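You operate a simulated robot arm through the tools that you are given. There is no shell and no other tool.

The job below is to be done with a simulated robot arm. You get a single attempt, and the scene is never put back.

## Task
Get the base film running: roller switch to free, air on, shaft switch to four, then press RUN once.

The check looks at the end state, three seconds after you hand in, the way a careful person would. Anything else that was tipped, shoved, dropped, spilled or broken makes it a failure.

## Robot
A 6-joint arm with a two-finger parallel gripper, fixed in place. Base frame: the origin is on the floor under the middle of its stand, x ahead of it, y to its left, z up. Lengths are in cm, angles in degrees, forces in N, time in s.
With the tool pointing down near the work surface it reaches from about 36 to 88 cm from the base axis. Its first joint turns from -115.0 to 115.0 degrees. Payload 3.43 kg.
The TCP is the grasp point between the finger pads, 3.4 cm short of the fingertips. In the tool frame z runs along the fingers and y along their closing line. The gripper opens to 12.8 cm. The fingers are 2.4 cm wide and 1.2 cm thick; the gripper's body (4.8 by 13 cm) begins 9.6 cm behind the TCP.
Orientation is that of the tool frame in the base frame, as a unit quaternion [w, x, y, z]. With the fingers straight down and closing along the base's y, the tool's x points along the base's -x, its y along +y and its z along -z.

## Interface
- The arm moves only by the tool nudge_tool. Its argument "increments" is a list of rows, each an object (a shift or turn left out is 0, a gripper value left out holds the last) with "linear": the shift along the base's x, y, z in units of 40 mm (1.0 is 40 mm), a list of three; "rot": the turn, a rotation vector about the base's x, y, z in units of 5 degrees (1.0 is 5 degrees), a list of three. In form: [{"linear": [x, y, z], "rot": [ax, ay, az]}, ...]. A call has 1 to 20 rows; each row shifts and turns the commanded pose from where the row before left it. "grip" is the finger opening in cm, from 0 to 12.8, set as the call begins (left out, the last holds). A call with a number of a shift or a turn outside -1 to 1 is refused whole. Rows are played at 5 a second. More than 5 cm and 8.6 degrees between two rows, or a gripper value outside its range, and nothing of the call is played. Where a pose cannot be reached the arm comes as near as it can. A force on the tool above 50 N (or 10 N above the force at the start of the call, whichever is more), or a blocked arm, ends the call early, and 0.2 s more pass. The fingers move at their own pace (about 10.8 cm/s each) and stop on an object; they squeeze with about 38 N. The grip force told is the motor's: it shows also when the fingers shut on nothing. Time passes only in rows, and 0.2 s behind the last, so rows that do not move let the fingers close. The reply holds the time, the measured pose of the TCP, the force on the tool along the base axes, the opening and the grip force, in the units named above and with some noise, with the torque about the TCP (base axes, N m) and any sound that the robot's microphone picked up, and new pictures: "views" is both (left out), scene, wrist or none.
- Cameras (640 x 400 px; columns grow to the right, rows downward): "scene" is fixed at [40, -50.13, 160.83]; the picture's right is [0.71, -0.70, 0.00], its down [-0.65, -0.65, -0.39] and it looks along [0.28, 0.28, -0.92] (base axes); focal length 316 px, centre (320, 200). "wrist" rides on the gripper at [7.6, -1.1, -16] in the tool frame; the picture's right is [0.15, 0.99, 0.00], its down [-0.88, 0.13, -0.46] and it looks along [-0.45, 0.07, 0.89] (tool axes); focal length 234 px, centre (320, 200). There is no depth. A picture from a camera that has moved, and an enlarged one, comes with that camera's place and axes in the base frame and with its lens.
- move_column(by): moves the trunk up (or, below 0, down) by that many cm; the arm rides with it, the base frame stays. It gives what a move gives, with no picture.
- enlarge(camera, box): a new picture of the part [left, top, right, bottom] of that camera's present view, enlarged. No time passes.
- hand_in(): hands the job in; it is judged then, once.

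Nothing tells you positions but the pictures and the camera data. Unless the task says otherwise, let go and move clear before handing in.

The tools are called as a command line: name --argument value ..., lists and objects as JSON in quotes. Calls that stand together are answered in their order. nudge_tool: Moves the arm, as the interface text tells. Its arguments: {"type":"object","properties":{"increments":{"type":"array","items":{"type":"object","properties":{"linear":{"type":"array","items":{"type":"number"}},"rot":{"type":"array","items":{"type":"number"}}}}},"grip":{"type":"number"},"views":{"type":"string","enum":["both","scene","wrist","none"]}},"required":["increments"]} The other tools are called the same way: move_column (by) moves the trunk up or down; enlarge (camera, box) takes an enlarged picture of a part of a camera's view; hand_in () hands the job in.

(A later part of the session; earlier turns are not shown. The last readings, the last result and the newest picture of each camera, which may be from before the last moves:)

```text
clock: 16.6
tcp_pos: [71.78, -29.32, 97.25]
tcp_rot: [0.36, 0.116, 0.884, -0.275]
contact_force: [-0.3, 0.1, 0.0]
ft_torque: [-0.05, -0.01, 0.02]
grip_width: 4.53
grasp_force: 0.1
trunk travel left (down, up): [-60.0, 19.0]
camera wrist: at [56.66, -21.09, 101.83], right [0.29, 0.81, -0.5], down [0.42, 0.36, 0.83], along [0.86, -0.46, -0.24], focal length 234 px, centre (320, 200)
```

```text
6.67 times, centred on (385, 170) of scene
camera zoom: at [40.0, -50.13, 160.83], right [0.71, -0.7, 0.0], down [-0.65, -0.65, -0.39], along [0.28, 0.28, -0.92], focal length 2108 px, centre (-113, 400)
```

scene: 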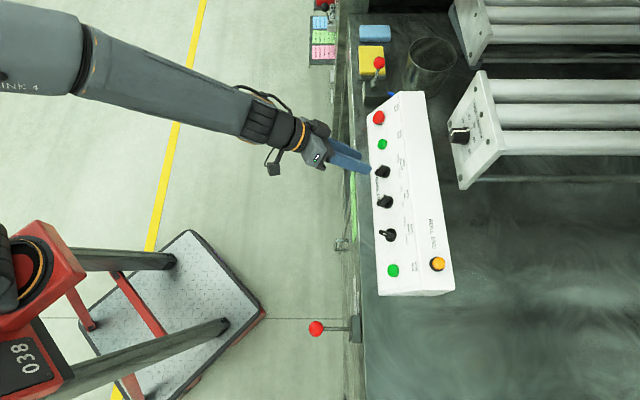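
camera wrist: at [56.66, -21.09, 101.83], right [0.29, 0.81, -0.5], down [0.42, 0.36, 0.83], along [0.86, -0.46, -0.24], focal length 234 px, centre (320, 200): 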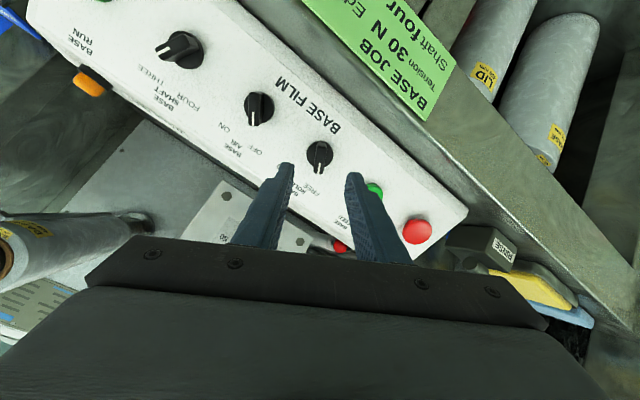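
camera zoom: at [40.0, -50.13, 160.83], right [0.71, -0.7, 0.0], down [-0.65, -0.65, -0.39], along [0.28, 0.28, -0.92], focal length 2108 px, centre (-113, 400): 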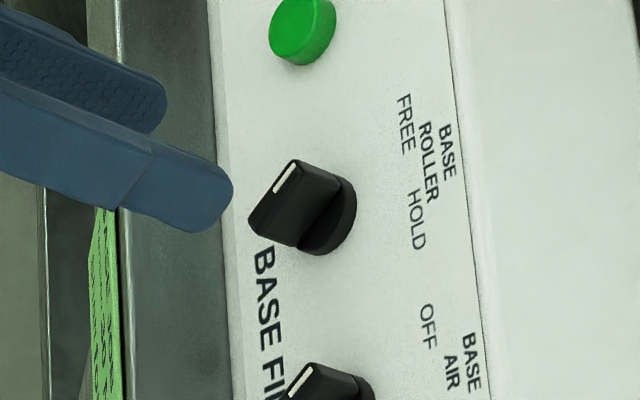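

ROLLER now points at FREE with the same slant as AIR's left position. Next is AIR: its handle is already at the current tool roll, so I shift 8.03 cm along the panel (-x,-y) at this standoff and check alignment.

nudge_tool --increments '[{"linear": [-0.473, -0.473, 0]}, {"linear": [-0.473, -0.473, 0]}, {"linear": [-0.473, -0.473, 0]}, {}]'

enlarge --camera "wrist" --box '[240, 100, 400, 200]'

enlarge --camera "scene" --box '[350, 150, 420, 220]'

```text
clock: 17.6
tcp_pos: [66.04, -35.08, 97.28]
tcp_rot: [0.359, 0.116, 0.884, -0.274]
contact_force: [0.2, 0.0, 0.2]
ft_torque: [0.01, -0.03, -0.01]
grip_width: 4.5
grasp_force: 0.0
trunk travel left (down, up): [-60.0, 19.0]
camera wrist: at [50.99, -26.89, 101.81], right [0.29, 0.81, -0.5], down [0.42, 0.36, 0.83], along [0.86, -0.46, -0.24], focal length 234 px, centre (320, 200)
```

scene: 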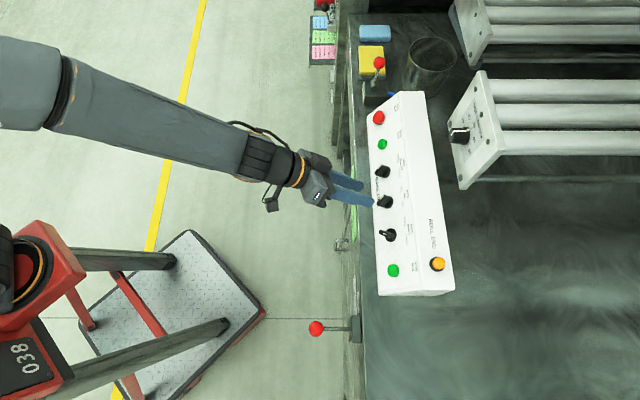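
wrist: 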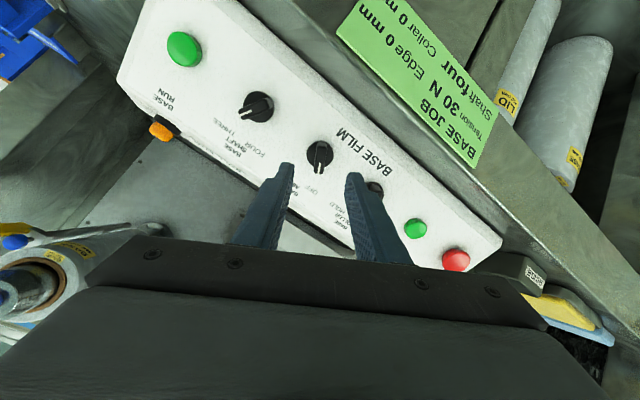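

```text
4.00 times, centred on (320, 150) of wrist
camera zoom: at [50.99, -26.89, 101.81], right [0.29, 0.81, -0.5], down [0.42, 0.36, 0.83], along [0.86, -0.46, -0.24], focal length 937 px, centre (320, 400)
```

zoom: 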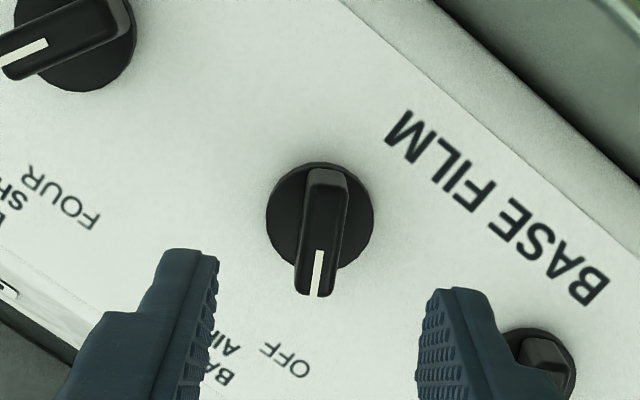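

```text
5.71 times, centred on (385, 185) of scene
camera zoom: at [40.0, -50.13, 160.83], right [0.71, -0.7, 0.0], down [-0.65, -0.65, -0.39], along [0.28, 0.28, -0.92], focal length 1807 px, centre (-51, 286)
```

zoom: 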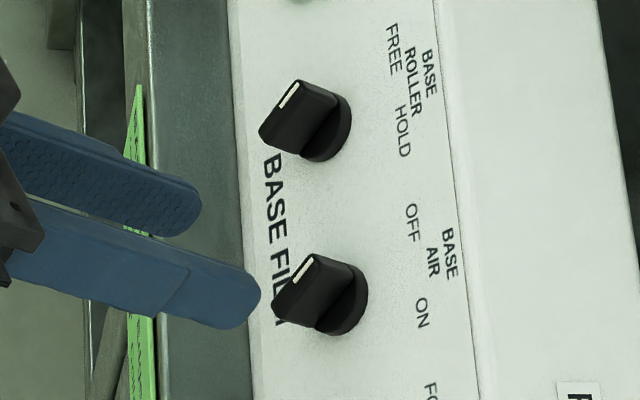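

AIR's knob sits in exactly the same spot in the view as ROLLER did, so I repeat the same advance in reverse, close on the handle, and then check.

nudge_tool --increments '[{"linear": [0.143, -0.143, -0.147]}, {"linear": [0.143, -0.143, -0.147]}, {"linear": [0.143, -0.143, -0.147]}, {"linear": [0.143, -0.143, -0.147]}, {"linear": [0.143, -0.143, -0.147]}, {"linear": [0.143, -0.143, -0.147]}, {}]' --views "none"

nudge_tool --increments '[{}, {}, {}]' --grip 0.4

enlarge --camera "wrist" --box '[240, 100, 400, 200]'

```text
clock: 19.2
tcp_pos: [69.5, -38.31, 93.5]
tcp_rot: [0.359, 0.116, 0.884, -0.274]
contact_force: [-0.5, 0.6, 0.9]
ft_torque: [0.02, -0.03, 0.02]
grip_width: 4.5
grasp_force: 0.0
trunk travel left (down, up): [-60.0, 19.0]
```

```text
clock: 20.0
tcp_pos: [69.42, -38.36, 93.64]
tcp_rot: [0.36, 0.117, 0.884, -0.275]
contact_force: [-1.5, -4.8, 2.4]
ft_torque: [-0.63, 0.07, -0.63]
grip_width: 1.05
grasp_force: 44.5
trunk travel left (down, up): [-60.0, 19.0]
camera wrist: at [54.36, -30.25, 98.22], right [0.3, 0.81, -0.5], down [0.42, 0.36, 0.83], along [0.86, -0.46, -0.24], focal length 234 px, centre (320, 200)
```

scene: 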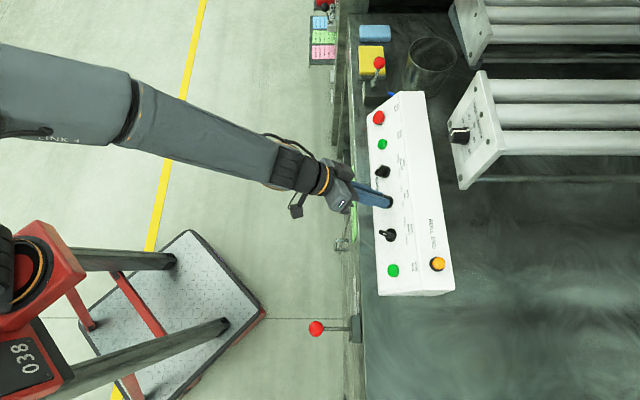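
wrist: 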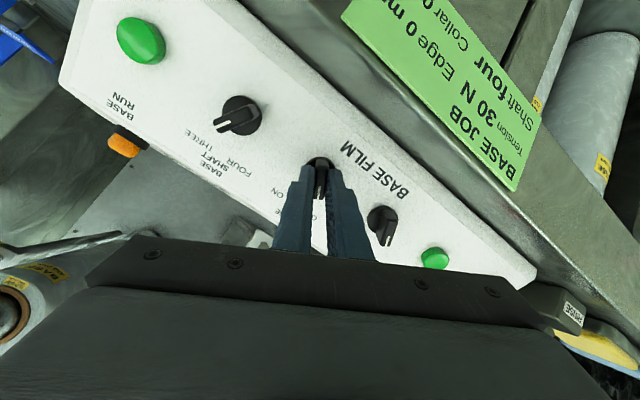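

```text
4.00 times, centred on (320, 150) of wrist
camera zoom: at [54.36, -30.25, 98.22], right [0.3, 0.81, -0.5], down [0.42, 0.36, 0.83], along [0.86, -0.46, -0.24], focal length 937 px, centre (320, 400)
```

zoom: 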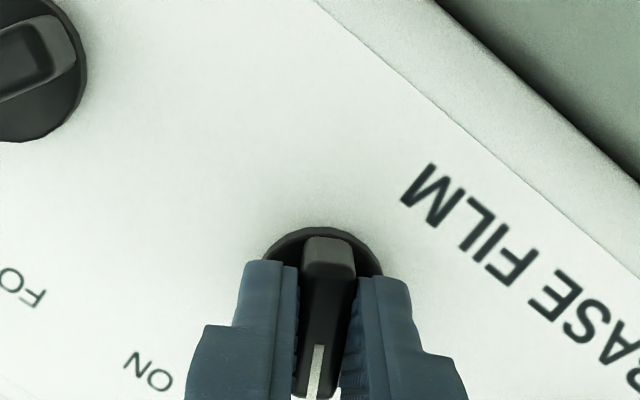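

AIR's handle is gripped (1.05 cm). I turn it clockwise by 58° about the tool axis toward ON.

nudge_tool --increments '[{"rot": [0.5525, -0.5515, -0.5698]}, {"rot": [0.5525, -0.5515, -0.5698]}, {"rot": [0.5525, -0.5515, -0.5698]}, {"rot": [0.5525, -0.5515, -0.5698]}, {"rot": [0.5525, -0.5515, -0.5698]}, {"rot": [0.5525, -0.5515, -0.5698]}, {"rot": [0.5525, -0.5515, -0.5698]}, {"rot": [0.5525, -0.5515, -0.5698]}, {"rot": [0.5525, -0.5515, -0.5698]}, {"rot": [0.5525, -0.5515, -0.5698]}, {"rot": [0.5525, -0.5515, -0.5698]}, {"rot": [0.5525, -0.5515, -0.5698]}]'

enlarge --camera "wrist" --box '[240, 100, 400, 200]'

```text
clock: 22.7
tcp_pos: [69.46, -38.51, 93.64]
tcp_rot: [0.438, 0.537, 0.718, -0.073]
contact_force: [-18.8, -18.6, -0.6]
ft_torque: [-0.47, -0.33, -0.16]
grip_width: 1.11
grasp_force: 45.2
out of reach, approached as far as the arm can: row 12
trunk travel left (down, up): [-60.0, 19.0]
stopped in row 12: the force on the tool passed its limit at 54 N (the readings are from after the stop); the commanded pose is now the measured one
camera wrist: at [59.35, -24.45, 97.62], right [0.82, 0.51, 0.26], down [-0.11, -0.31, 0.95], along [0.56, -0.8, -0.2], focal length 234 px, centre (320, 200)
```

scene: 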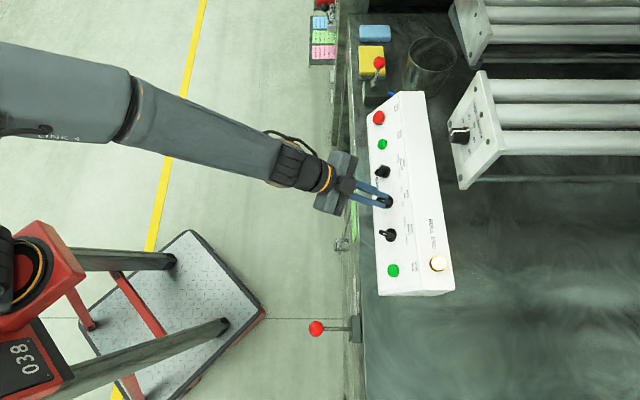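
wrist: 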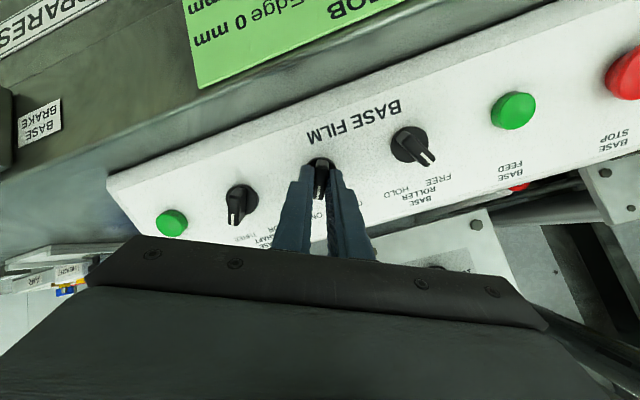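

```text
4.00 times, centred on (320, 150) of wrist
camera zoom: at [59.35, -24.45, 97.62], right [0.82, 0.51, 0.26], down [-0.11, -0.31, 0.95], along [0.56, -0.8, -0.2], focal length 937 px, centre (320, 400)
```

zoom: 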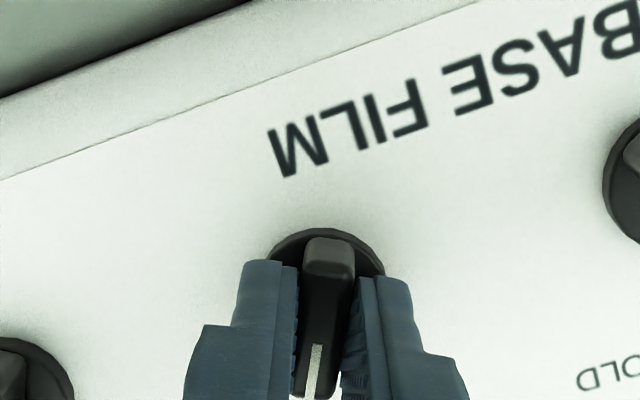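

The turn ran to almost the full 58° before the arm hit a reach limit (54 N), and the ROLL END lamp lit, so AIR seems switched. I release, back off, and check the AIR knob.

nudge_tool --increments '[{}, {}]' --grip 4.5 --views "none"

nudge_tool --increments '[{"linear": [-0.138, 0.144, 0.152]}, {"linear": [-0.138, 0.144, 0.152]}, {"linear": [-0.138, 0.144, 0.152]}, {"linear": [-0.138, 0.144, 0.152]}, {"linear": [-0.138, 0.144, 0.152]}, {"linear": [-0.138, 0.144, 0.152]}]'

enlarge --camera "wrist" --box '[240, 100, 400, 200]'

enlarge --camera "scene" --box '[350, 150, 470, 280]'

```text
clock: 23.3
tcp_pos: [69.74, -38.12, 93.74]
tcp_rot: [0.438, 0.534, 0.719, -0.071]
contact_force: [-0.4, -0.5, 0.2]
ft_torque: [-0.04, 0.0, -0.01]
grip_width: 4.5
grasp_force: 0.1
trunk travel left (down, up): [-60.0, 19.0]
```

```text
clock: 24.7
tcp_pos: [66.51, -34.56, 97.46]
tcp_rot: [0.438, 0.535, 0.719, -0.071]
contact_force: [0.5, -0.9, -0.5]
ft_torque: [0.03, 0.01, 0.0]
grip_width: 4.52
grasp_force: 0.0
trunk travel left (down, up): [-60.0, 19.0]
camera wrist: at [56.29, -20.68, 101.32], right [0.82, 0.52, 0.26], down [-0.1, -0.31, 0.95], along [0.57, -0.8, -0.2], focal length 234 px, centre (320, 200)
```

scene: 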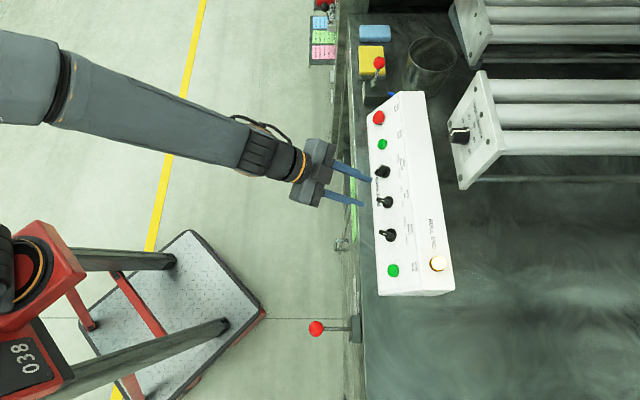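
wrist: 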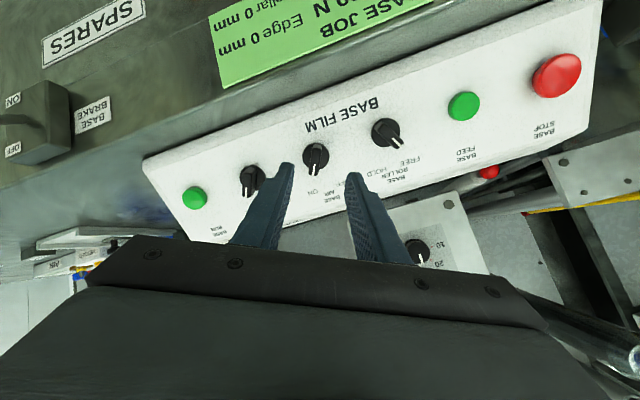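

```text
4.00 times, centred on (320, 150) of wrist
camera zoom: at [56.29, -20.68, 101.32], right [0.82, 0.52, 0.26], down [-0.1, -0.31, 0.95], along [0.57, -0.8, -0.2], focal length 937 px, centre (320, 400)
```

zoom: 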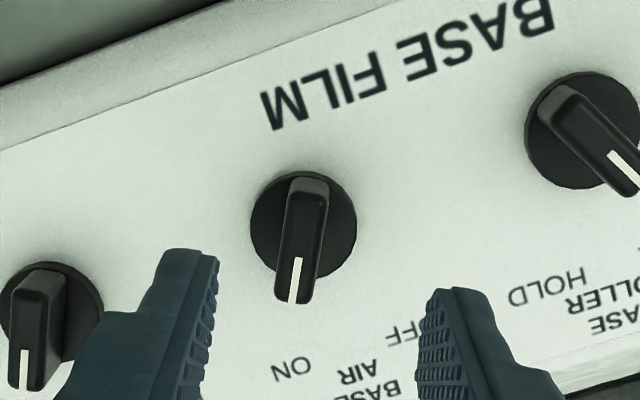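

```text
3.08 times, centred on (410, 215) of scene
camera zoom: at [40.0, -50.13, 160.83], right [0.71, -0.7, 0.0], down [-0.65, -0.65, -0.39], along [0.28, 0.28, -0.92], focal length 973 px, centre (43, 154)
```

zoom: 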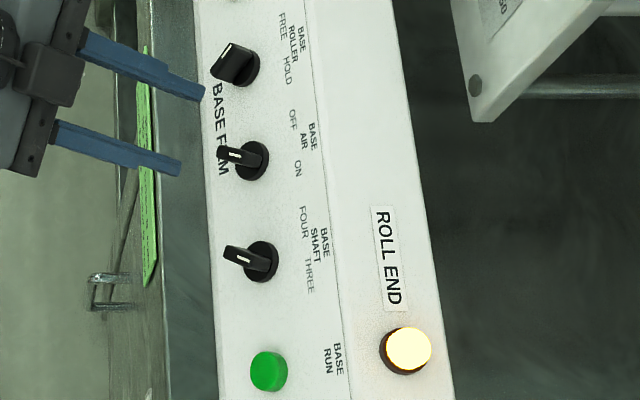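

AIR now points at ON, parallel to SHAFT's current THREE slant. Now I shift along the panel to SHAFT at the same standoff and restore the exact tool angle, checking whether the arm can hold that roll there.

nudge_tool --increments '[{"linear": [-0.38, -0.383, -0.013], "rot": [-0.024, -0.06, 0.031]}, {"linear": [-0.38, -0.383, -0.013], "rot": [-0.024, -0.06, 0.031]}, {"linear": [-0.38, -0.383, -0.013], "rot": [-0.024, -0.06, 0.031]}, {"linear": [-0.38, -0.383, -0.013], "rot": [-0.024, -0.06, 0.031]}, {}]'

enlarge --camera "wrist" --box '[240, 100, 400, 200]'

```text
clock: 25.9
tcp_pos: [63.0, -40.07, 100.54]
tcp_rot: [0.441, 0.533, 0.718, -0.073]
contact_force: [0.2, 0.2, 0.2]
ft_torque: [0.0, 0.03, 0.03]
grip_width: 4.54
grasp_force: 0.0
out of reach, approached as far as the arm can: row 2, 3, 4
trunk travel left (down, up): [-60.0, 19.0]
camera wrist: at [52.67, -26.21, 104.28], right [0.81, 0.52, 0.26], down [-0.11, -0.3, 0.95], along [0.57, -0.8, -0.19], focal length 234 px, centre (320, 200)
```

scene: 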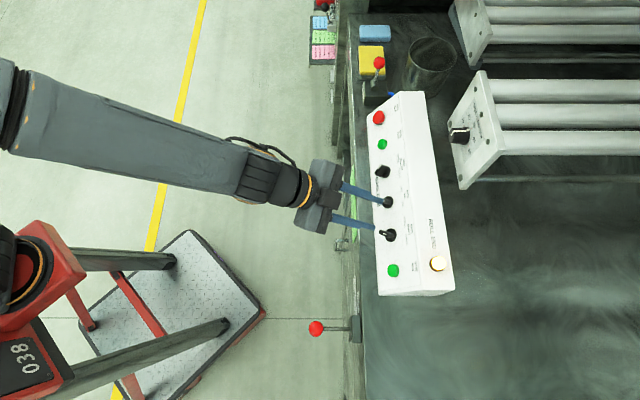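
wrist: 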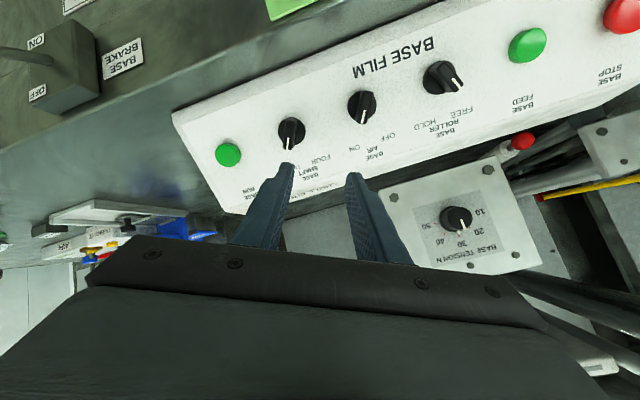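

```text
4.00 times, centred on (320, 150) of wrist
camera zoom: at [52.67, -26.21, 104.28], right [0.81, 0.52, 0.26], down [-0.11, -0.3, 0.95], along [0.57, -0.8, -0.19], focal length 937 px, centre (320, 400)
```

zoom: 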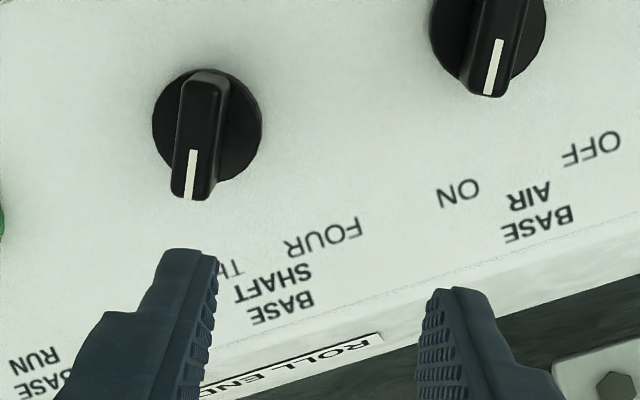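

The arm runs into a wrist-roll limit here at +28° (it was fine at other rolls). The gripper is symmetric, so I'll use the opposite roll (+28° − 180°): retreat 6 cm and spin the tool backwards about its own axis, first half now.

nudge_tool --increments '[{"linear": [-0.214, 0.214, 0.221], "rot": [-0.571, 0.57, 0.589]}, {"linear": [-0.214, 0.214, 0.221], "rot": [-0.571, 0.57, 0.589]}, {"linear": [-0.214, 0.214, 0.221], "rot": [-0.571, 0.57, 0.589]}, {"linear": [-0.214, 0.214, 0.221], "rot": [-0.571, 0.57, 0.589]}, {"rot": [-0.571, 0.57, 0.589]}, {"rot": [-0.571, 0.57, 0.589]}, {"rot": [-0.571, 0.57, 0.589]}, {"rot": [-0.571, 0.57, 0.589]}, {"rot": [-0.571, 0.57, 0.589]}, {"rot": [-0.571, 0.57, 0.589]}, {"rot": [-0.571, 0.57, 0.589]}, {"rot": [-0.571, 0.57, 0.589]}, {"rot": [-0.571, 0.57, 0.589]}, {"rot": [-0.571, 0.57, 0.589]}, {"rot": [-0.571, 0.57, 0.589]}, {"rot": [-0.571, 0.57, 0.589]}, {"rot": [-0.571, 0.57, 0.589]}, {"rot": [-0.571, 0.57, 0.589]}]'

```text
clock: 29.7
tcp_pos: [59.51, -36.76, 103.96]
tcp_rot: [0.269, -0.132, 0.882, -0.364]
contact_force: [-0.4, 0.6, 0.0]
ft_torque: [0.01, 0.01, 0.0]
grip_width: 4.51
grasp_force: 0.2
trunk travel left (down, up): [-60.0, 19.0]
camera wrist: at [44.15, -31.68, 111.37], right [-0.16, 0.63, -0.76], down [0.46, 0.73, 0.51], along [0.88, -0.27, -0.4], focal length 234 px, centre (320, 200)
```

scene: 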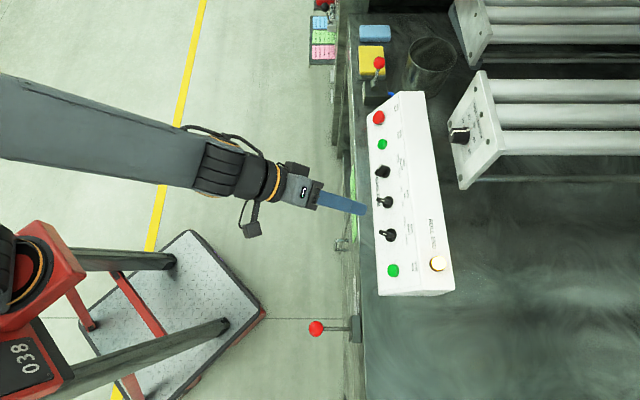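
wrist: 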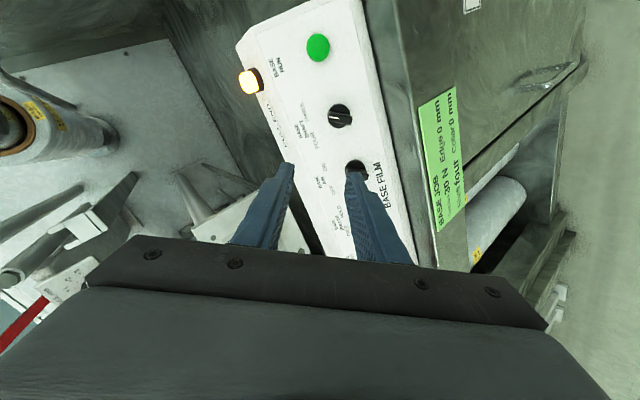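

The spin works fine. I continue the second 90° while easing onto the SHAFT knob's axis.

nudge_tool --increments '[{"linear": [-0.035, -0.007, -0.044], "rot": [-0.571, 0.57, 0.589]}, {"linear": [-0.035, -0.007, -0.044], "rot": [-0.571, 0.57, 0.589]}, {"linear": [-0.035, -0.007, -0.044], "rot": [-0.571, 0.57, 0.589]}, {"linear": [-0.035, -0.007, -0.044], "rot": [-0.571, 0.57, 0.589]}, {"linear": [-0.035, -0.007, -0.044], "rot": [-0.571, 0.57, 0.589]}, {"linear": [-0.035, -0.007, -0.044], "rot": [-0.571, 0.57, 0.589]}, {"linear": [-0.035, -0.007, -0.044], "rot": [-0.571, 0.57, 0.589]}, {"linear": [-0.035, -0.007, -0.044], "rot": [-0.571, 0.57, 0.589]}, {"linear": [-0.035, -0.007, -0.044], "rot": [-0.571, 0.57, 0.589]}, {"linear": [-0.035, -0.007, -0.044], "rot": [-0.571, 0.57, 0.589]}, {"linear": [-0.035, -0.007, -0.044], "rot": [-0.571, 0.57, 0.589]}, {"linear": [-0.035, -0.007, -0.044], "rot": [-0.571, 0.57, 0.589]}, {"linear": [-0.035, -0.007, -0.044], "rot": [-0.571, 0.57, 0.589]}, {"linear": [-0.035, -0.007, -0.044], "rot": [-0.571, 0.57, 0.589]}, {"linear": [-0.035, -0.007, -0.044], "rot": [-0.571, 0.57, 0.589]}, {"linear": [-0.035, -0.007, -0.044], "rot": [-0.571, 0.57, 0.589]}, {"linear": [-0.035, -0.007, -0.044], "rot": [-0.571, 0.57, 0.589]}, {"linear": [-0.035, -0.007, -0.044], "rot": [-0.571, 0.57, 0.589]}]'

enlarge --camera "wrist" --box '[240, 90, 400, 190]'

```text
clock: 33.5
tcp_pos: [57.0, -37.25, 100.71]
tcp_rot: [0.068, 0.715, -0.533, 0.448]
contact_force: [0.8, -0.2, 0.2]
ft_torque: [0.0, -0.01, -0.01]
grip_width: 4.51
grasp_force: 0.0
trunk travel left (down, up): [-60.0, 19.0]
camera wrist: at [48.92, -33.03, 116.0], right [-0.81, -0.52, -0.27], down [-0.39, 0.82, -0.41], along [0.44, -0.22, -0.87], focal length 234 px, centre (320, 200)
```

scene: 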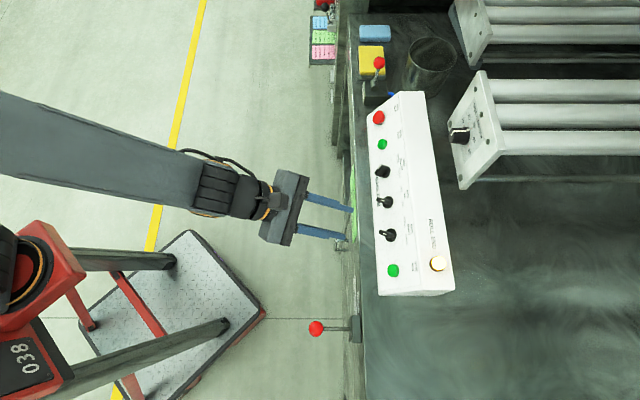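
wrist: 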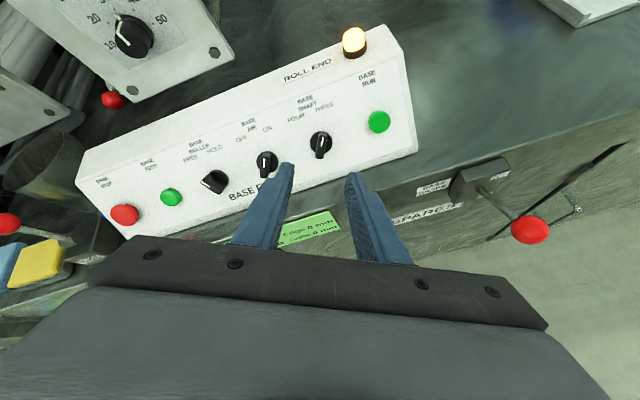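

```text
4.00 times, centred on (320, 140) of wrist
camera zoom: at [48.92, -33.03, 116.0], right [-0.81, -0.52, -0.27], down [-0.39, 0.82, -0.41], along [0.44, -0.22, -0.87], focal length 937 px, centre (320, 440)
```

zoom: 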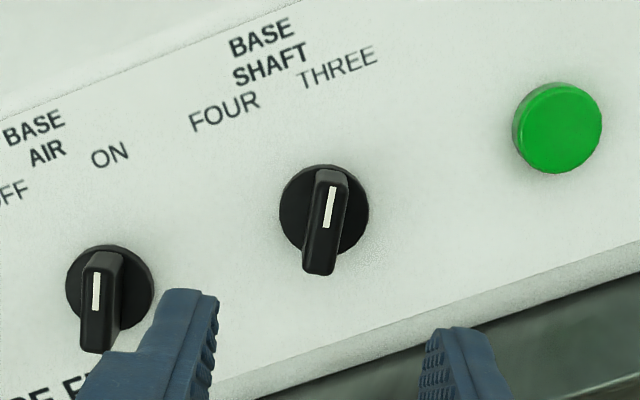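

The view is now upright; the SHAFT handle lines up with the finger pads and the knob centre is within about 1 mm of the tool axis. I advance 10 of the 12 cm and re-check.

nudge_tool --increments '[{"linear": [0.1415, -0.1419, -0.1465]}, {"linear": [0.1415, -0.1419, -0.1465]}, {"linear": [0.1415, -0.1419, -0.1465]}, {"linear": [0.1415, -0.1419, -0.1465]}, {"linear": [0.1415, -0.1419, -0.1465]}, {"linear": [0.1415, -0.1419, -0.1465]}, {"linear": [0.1415, -0.1419, -0.1465]}, {"linear": [0.1415, -0.1419, -0.1465]}, {"linear": [0.1415, -0.1419, -0.1465]}, {"linear": [0.1415, -0.1419, -0.1465]}, {}]'

enlarge --camera "wrist" --box '[240, 100, 400, 200]'

enlarge --camera "scene" --box '[340, 190, 430, 270]'

```text
clock: 35.9
tcp_pos: [62.73, -42.92, 94.93]
tcp_rot: [0.065, 0.715, -0.532, 0.449]
contact_force: [-0.3, 0.1, -0.1]
ft_torque: [0.0, 0.0, -0.01]
grip_width: 4.51
grasp_force: 0.1
trunk travel left (down, up): [-60.0, 19.0]
camera wrist: at [54.64, -38.75, 110.15], right [-0.81, -0.52, -0.28], down [-0.39, 0.82, -0.41], along [0.44, -0.22, -0.87], focal length 234 px, centre (320, 200)
```

scene: 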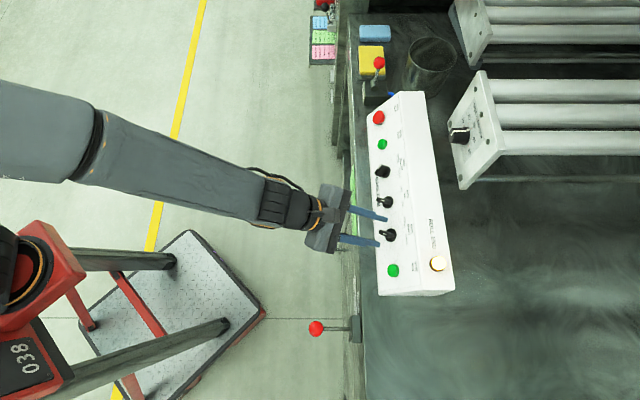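
wrist: 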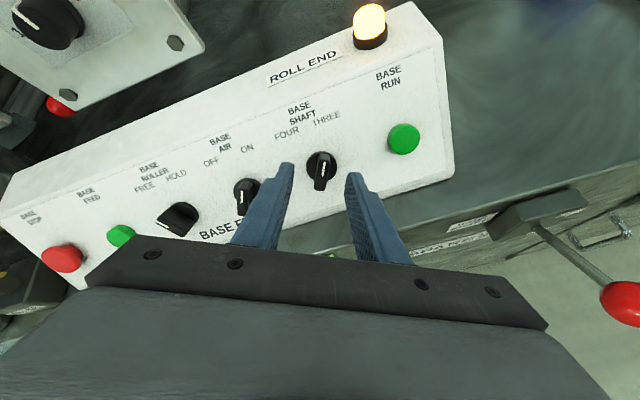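

```text
4.00 times, centred on (320, 150) of wrist
camera zoom: at [54.64, -38.75, 110.15], right [-0.81, -0.52, -0.28], down [-0.39, 0.82, -0.41], along [0.44, -0.22, -0.87], focal length 937 px, centre (320, 400)
```

zoom: 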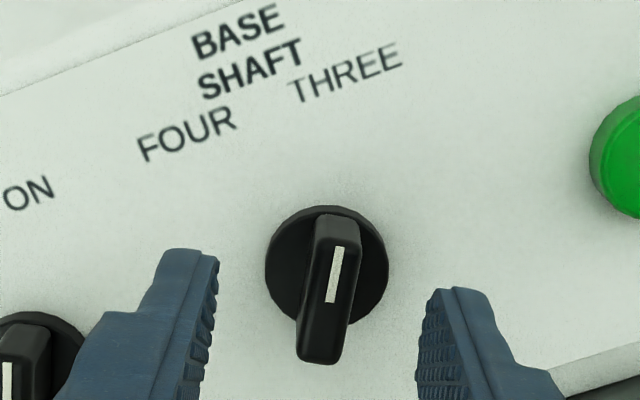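

```text
5.00 times, centred on (385, 230) of scene
camera zoom: at [40.0, -50.13, 160.83], right [0.71, -0.7, 0.0], down [-0.65, -0.65, -0.39], along [0.28, 0.28, -0.92], focal length 1581 px, centre (-5, 50)
```

zoom: 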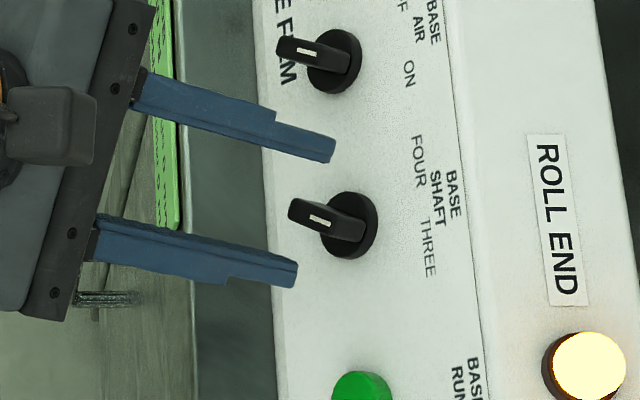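

Good: 2 cm to go and about 1.5 mm sideways correction. I advance to the grip depth and close on the SHAFT handle.

nudge_tool --increments '[{"linear": [0.09, -0.107, -0.107]}, {"linear": [0.09, -0.107, -0.107]}, {"linear": [0.09, -0.107, -0.107]}, {}]' --views "none"

nudge_tool --increments '[{}, {}, {}]' --grip 0.4

enlarge --camera "wrist" --box '[240, 100, 400, 200]'

enlarge --camera "scene" --box '[340, 190, 430, 270]'

```text
clock: 36.9
tcp_pos: [63.76, -44.1, 93.47]
tcp_rot: [0.066, 0.714, -0.533, 0.448]
contact_force: [1.0, -0.8, -1.1]
ft_torque: [0.02, 0.02, 0.0]
grip_width: 4.5
grasp_force: 0.1
trunk travel left (down, up): [-60.0, 19.0]
```

```text
clock: 37.7
tcp_pos: [63.71, -44.18, 93.67]
tcp_rot: [0.066, 0.714, -0.533, 0.449]
contact_force: [-1.8, -1.7, -0.6]
ft_torque: [-0.2, -0.6, 0.44]
grip_width: 1.05
grasp_force: 44.3
trunk travel left (down, up): [-60.0, 19.0]
camera wrist: at [55.68, -40.01, 108.84], right [-0.81, -0.52, -0.28], down [-0.39, 0.82, -0.41], along [0.44, -0.22, -0.87], focal length 234 px, centre (320, 200)
```

scene: 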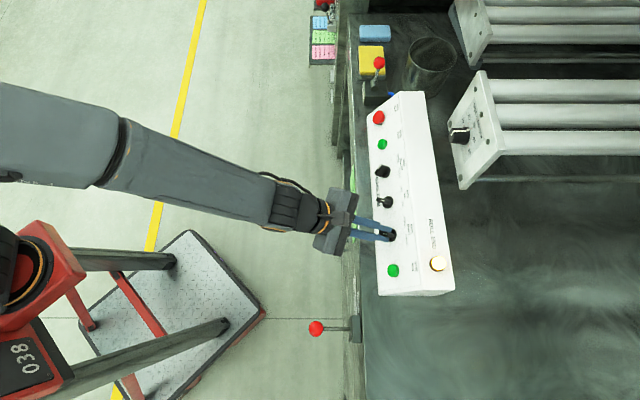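
wrist: 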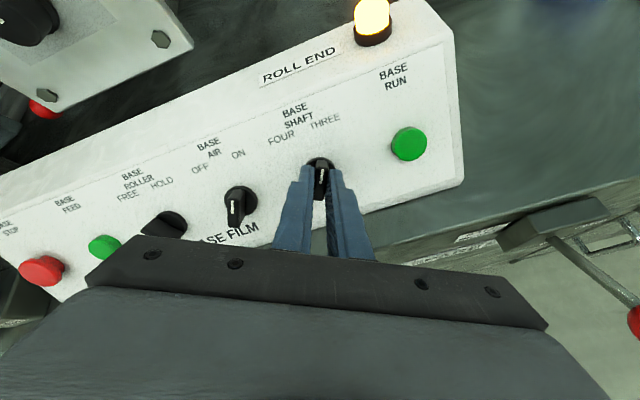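

```text
4.00 times, centred on (320, 150) of wrist
camera zoom: at [55.68, -40.01, 108.84], right [-0.81, -0.52, -0.28], down [-0.39, 0.82, -0.41], along [0.44, -0.22, -0.87], focal length 937 px, centre (320, 400)
```

zoom: 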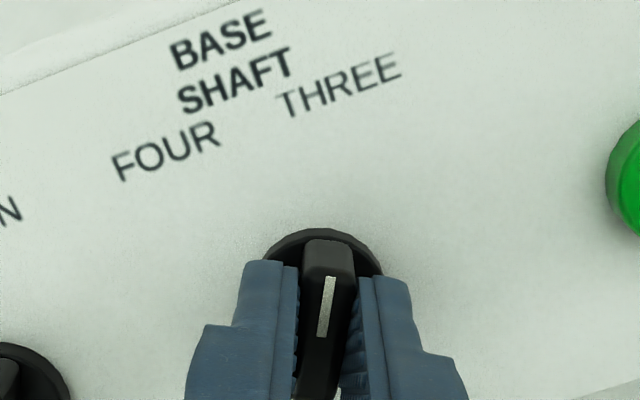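

```text
5.00 times, centred on (385, 230) of scene
camera zoom: at [40.0, -50.13, 160.83], right [0.71, -0.7, 0.0], down [-0.65, -0.65, -0.39], along [0.28, 0.28, -0.92], focal length 1581 px, centre (-5, 50)
```

zoom: 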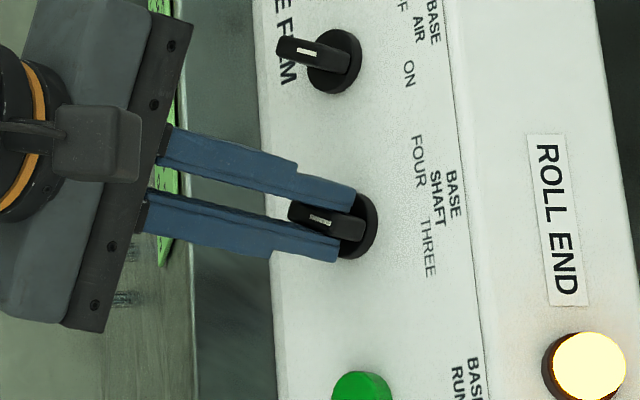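

Gripped (1.05 cm). I turn counter-clockwise 58° toward FOUR, in two halves.

nudge_tool --increments '[{"rot": [-0.5525, 0.5515, 0.5698]}, {"rot": [-0.5525, 0.5515, 0.5698]}, {"rot": [-0.5525, 0.5515, 0.5698]}, {"rot": [-0.5525, 0.5515, 0.5698]}, {"rot": [-0.5525, 0.5515, 0.5698]}, {"rot": [-0.5525, 0.5515, 0.5698]}]' --views "none"

nudge_tool --increments '[{"rot": [-0.5525, 0.5515, 0.5698]}, {"rot": [-0.5525, 0.5515, 0.5698]}, {"rot": [-0.5525, 0.5515, 0.5698]}, {"rot": [-0.5525, 0.5515, 0.5698]}, {"rot": [-0.5525, 0.5515, 0.5698]}, {"rot": [-0.5525, 0.5515, 0.5698]}]'

enlarge --camera "wrist" --box '[240, 100, 400, 200]'

```text
clock: 39.1
tcp_pos: [63.72, -44.2, 93.64]
tcp_rot: [0.176, 0.825, -0.336, 0.418]
contact_force: [-0.7, 2.5, 2.1]
ft_torque: [0.59, 0.58, 0.05]
grip_width: 1.06
grasp_force: 44.6
trunk travel left (down, up): [-60.0, 19.0]
```

```text
clock: 40.5
tcp_pos: [63.78, -44.15, 93.55]
tcp_rot: [0.274, 0.884, -0.117, 0.361]
contact_force: [2.7, 5.5, -2.2]
ft_torque: [-0.19, 0.48, -0.73]
grip_width: 1.09
grasp_force: 44.4
trunk travel left (down, up): [-60.0, 19.0]
camera wrist: at [60.37, -34.33, 107.88], right [-0.3, -0.81, 0.5], down [-0.94, 0.16, -0.3], along [0.16, -0.56, -0.81], focal length 234 px, centre (320, 200)
```

scene: 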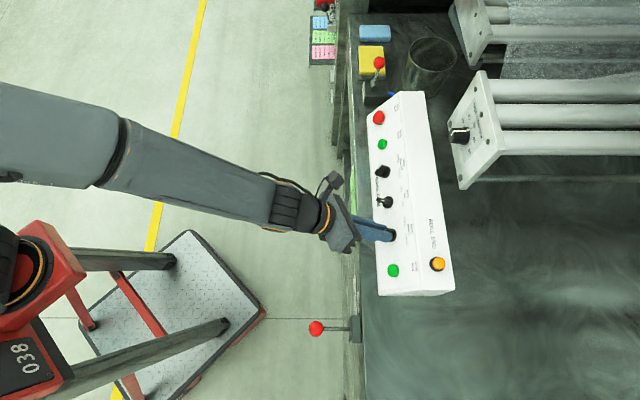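
wrist: 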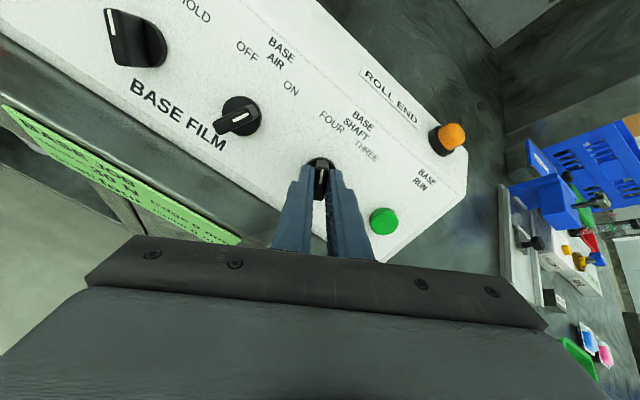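

```text
4.00 times, centred on (320, 150) of wrist
camera zoom: at [60.37, -34.33, 107.88], right [-0.3, -0.81, 0.5], down [-0.94, 0.16, -0.3], along [0.16, -0.56, -0.81], focal length 937 px, centre (320, 400)
```

zoom: 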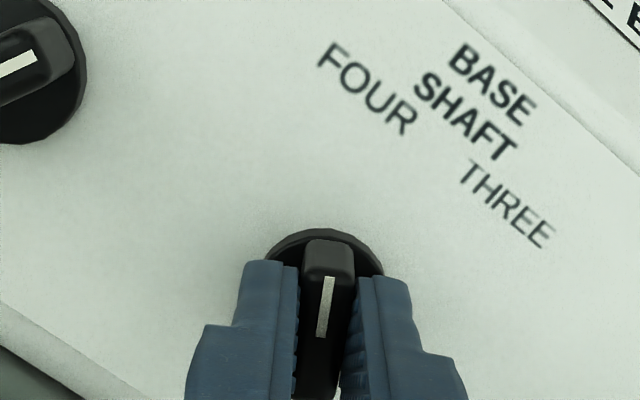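

The ROLL END lamp went out and film appeared over the rollers, so SHAFT is at four. I release and back off 6 cm to confirm.

nudge_tool --increments '[{}, {}]' --grip 4.5 --views "none"

nudge_tool --increments '[{"linear": [-0.143, 0.143, 0.147]}, {"linear": [-0.143, 0.143, 0.147]}, {"linear": [-0.143, 0.143, 0.147]}, {"linear": [-0.143, 0.143, 0.147]}, {"linear": [-0.143, 0.143, 0.147]}, {"linear": [-0.143, 0.143, 0.147]}, {"linear": [-0.143, 0.143, 0.147]}]'

enlarge --camera "wrist" --box '[240, 100, 400, 200]'

enlarge --camera "scene" --box '[350, 150, 470, 290]'

enlarge --camera "scene" --box '[440, 0, 640, 200]'

```text
clock: 41.1
tcp_pos: [63.78, -44.29, 93.61]
tcp_rot: [0.275, 0.883, -0.119, 0.361]
contact_force: [0.4, -0.1, 0.0]
ft_torque: [-0.02, 0.0, 0.02]
grip_width: 4.49
grasp_force: 0.0
trunk travel left (down, up): [-60.0, 19.0]
```

```text
clock: 42.7
tcp_pos: [59.81, -40.24, 97.77]
tcp_rot: [0.276, 0.883, -0.12, 0.361]
contact_force: [-0.1, 0.3, 0.1]
ft_torque: [-0.03, -0.04, 0.01]
grip_width: 4.49
grasp_force: 0.1
trunk travel left (down, up): [-60.0, 19.0]
camera wrist: at [56.42, -30.36, 112.06], right [-0.3, -0.81, 0.5], down [-0.94, 0.16, -0.3], along [0.16, -0.56, -0.81], focal length 234 px, centre (320, 200)
```

scene: 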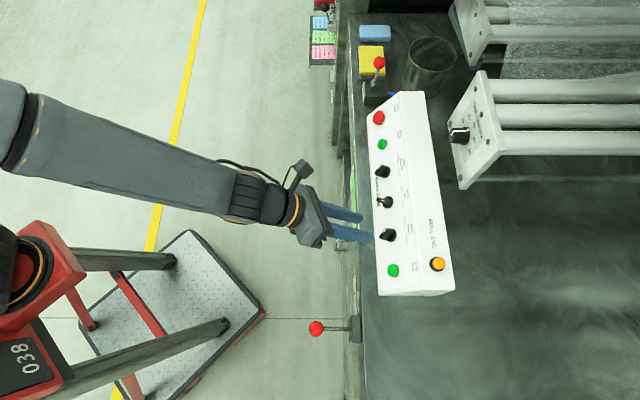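
wrist: 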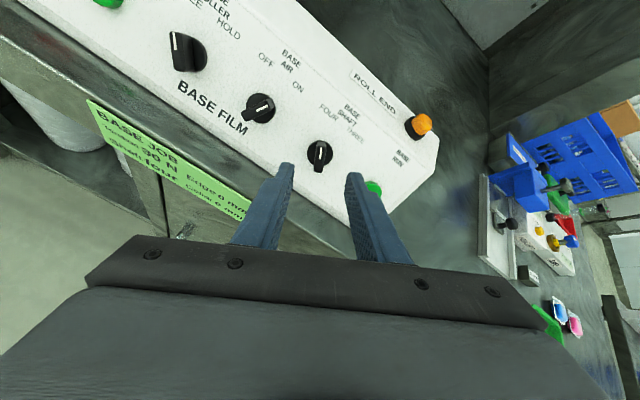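

```text
4.00 times, centred on (320, 150) of wrist
camera zoom: at [56.42, -30.36, 112.06], right [-0.3, -0.81, 0.5], down [-0.94, 0.16, -0.3], along [0.16, -0.56, -0.81], focal length 937 px, centre (320, 400)
```

zoom: 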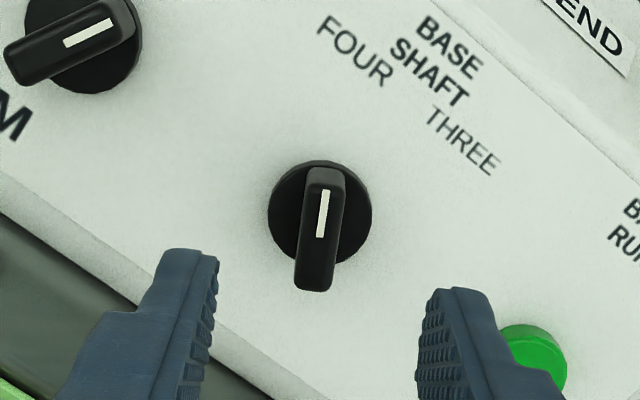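

```text
2.86 times, centred on (410, 220) of scene
camera zoom: at [40.0, -50.13, 160.83], right [0.71, -0.7, 0.0], down [-0.65, -0.65, -0.39], along [0.28, 0.28, -0.92], focal length 904 px, centre (63, 143)
```

zoom: 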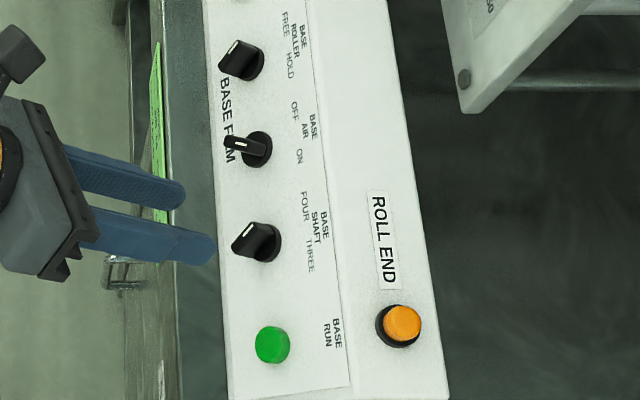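

```text
2.00 times, centred on (540, 100) of scene
camera zoom: at [40.0, -50.13, 160.83], right [0.71, -0.7, 0.0], down [-0.65, -0.65, -0.39], along [0.28, 0.28, -0.92], focal length 632 px, centre (-120, 400)
```

zoom: 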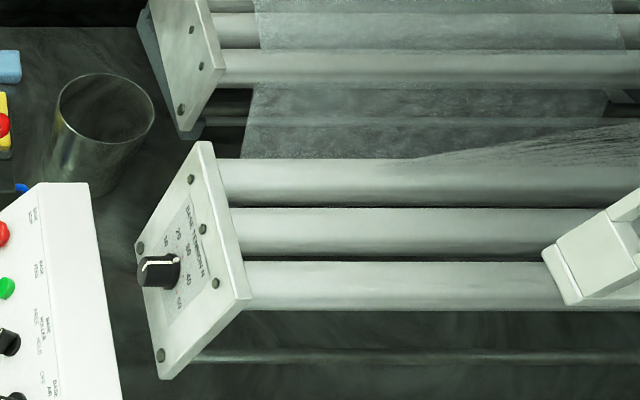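

All three switches read correctly: FREE, ON, FOUR. Next is RUN: shift another 8 cm along the panel at this standoff with fingers still open, to check centring on the button.

nudge_tool --increments '[{"linear": [-0.355, -0.3575, 0]}, {"linear": [-0.355, -0.3575, 0]}, {"linear": [-0.355, -0.3575, 0]}, {"linear": [-0.355, -0.3575, 0]}, {}]'

enlarge --camera "wrist" --box '[240, 100, 400, 200]'

```text
clock: 43.9
tcp_pos: [55.6, -44.71, 98.41]
tcp_rot: [0.281, 0.883, -0.124, 0.355]
contact_force: [0.3, 0.1, 0.2]
ft_torque: [0.03, -0.02, 0.01]
grip_width: 4.5
grasp_force: 0.1
out of reach, approached as far as the arm can: row 3, 4
trunk travel left (down, up): [-60.0, 19.0]
camera wrist: at [52.45, -34.68, 112.67], right [-0.31, -0.81, 0.5], down [-0.94, 0.18, -0.29], along [0.15, -0.56, -0.81], focal length 234 px, centre (320, 200)
```

scene: 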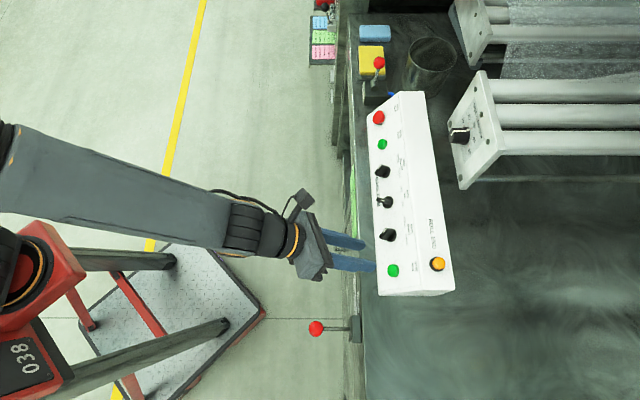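
wrist: 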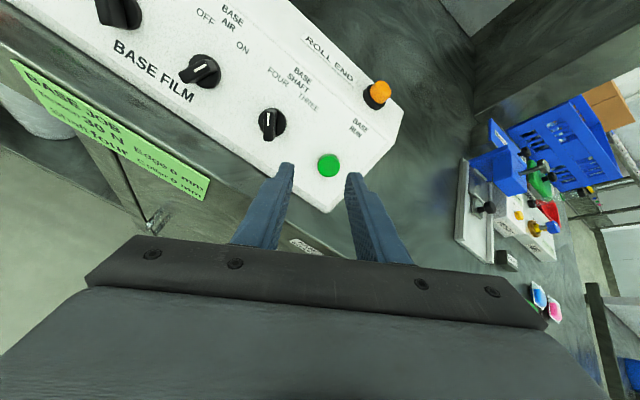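

```text
4.00 times, centred on (320, 150) of wrist
camera zoom: at [52.45, -34.68, 112.67], right [-0.31, -0.81, 0.5], down [-0.94, 0.18, -0.29], along [0.15, -0.56, -0.81], focal length 937 px, centre (320, 400)
```

zoom: 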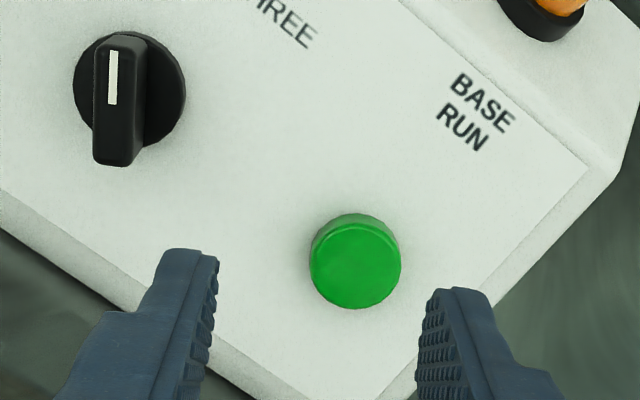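

The button is nearly centred, but the arm is again at its wrist limit for this roll. Roll doesn't matter for pressing, so I turn the tool back +60° about its axis while easing onto the RUN axis.

nudge_tool --increments '[{"linear": [0, 0, 0], "rot": [0.564, -0.577, -0.568]}, {"linear": [0, 0, 0], "rot": [0.564, -0.577, -0.568]}, {"linear": [0, 0, 0], "rot": [0.564, -0.577, -0.568]}, {"linear": [0, 0, 0], "rot": [0.564, -0.577, -0.568]}, {"linear": [-0.046, -0.039, -0.02], "rot": [0.564, -0.577, -0.568]}, {"linear": [-0.046, -0.039, -0.02], "rot": [0.564, -0.577, -0.568]}, {"linear": [-0.046, -0.039, -0.02], "rot": [0.564, -0.577, -0.568]}, {"linear": [-0.046, -0.039, -0.02], "rot": [0.564, -0.577, -0.568]}, {"linear": [-0.046, -0.039, -0.02], "rot": [0.564, -0.577, -0.568]}, {"linear": [-0.046, -0.039, -0.02], "rot": [0.564, -0.577, -0.568]}, {"linear": [-0.046, -0.039, -0.02], "rot": [0.564, -0.577, -0.568]}, {"linear": [-0.046, -0.039, -0.02], "rot": [0.564, -0.577, -0.568]}, {}]'

enlarge --camera "wrist" --box '[240, 100, 400, 200]'

```text
clock: 46.7
tcp_pos: [56.67, -43.74, 98.81]
tcp_rot: [0.062, 0.706, -0.539, 0.455]
contact_force: [0.2, -0.7, -0.2]
ft_torque: [0.0, 0.03, 0.01]
grip_width: 4.51
grasp_force: 0.1
out of reach, approached as far as the arm can: row 1, 5, 6, 8, 10, 12
trunk travel left (down, up): [-60.0, 19.0]
camera wrist: at [48.36, -39.55, 113.99], right [-0.81, -0.51, -0.29], down [-0.37, 0.83, -0.41], along [0.46, -0.22, -0.86], focal length 234 px, centre (320, 200)
```

scene: 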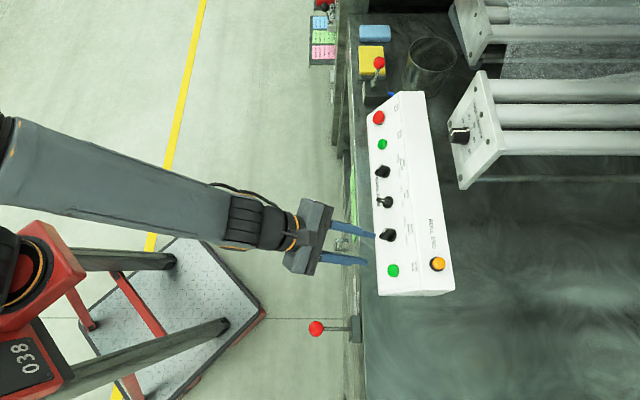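
wrist: 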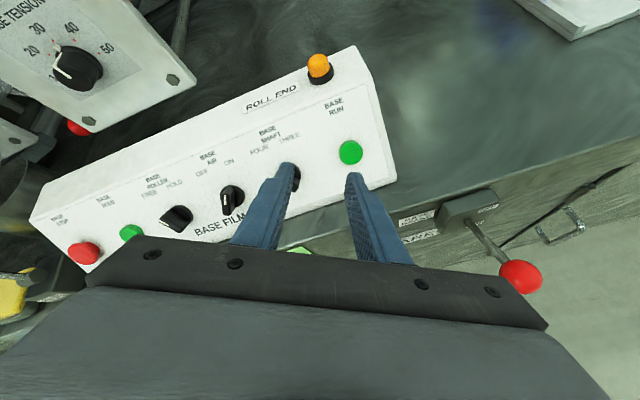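

```text
4.00 times, centred on (320, 150) of wrist
camera zoom: at [48.36, -39.55, 113.99], right [-0.81, -0.51, -0.29], down [-0.37, 0.83, -0.41], along [0.46, -0.22, -0.86], focal length 937 px, centre (320, 400)
```

zoom: 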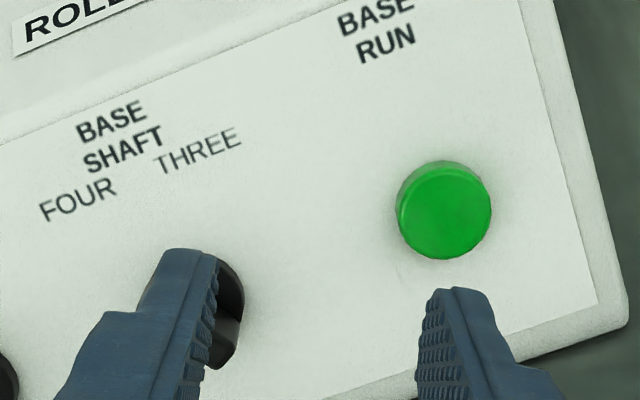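

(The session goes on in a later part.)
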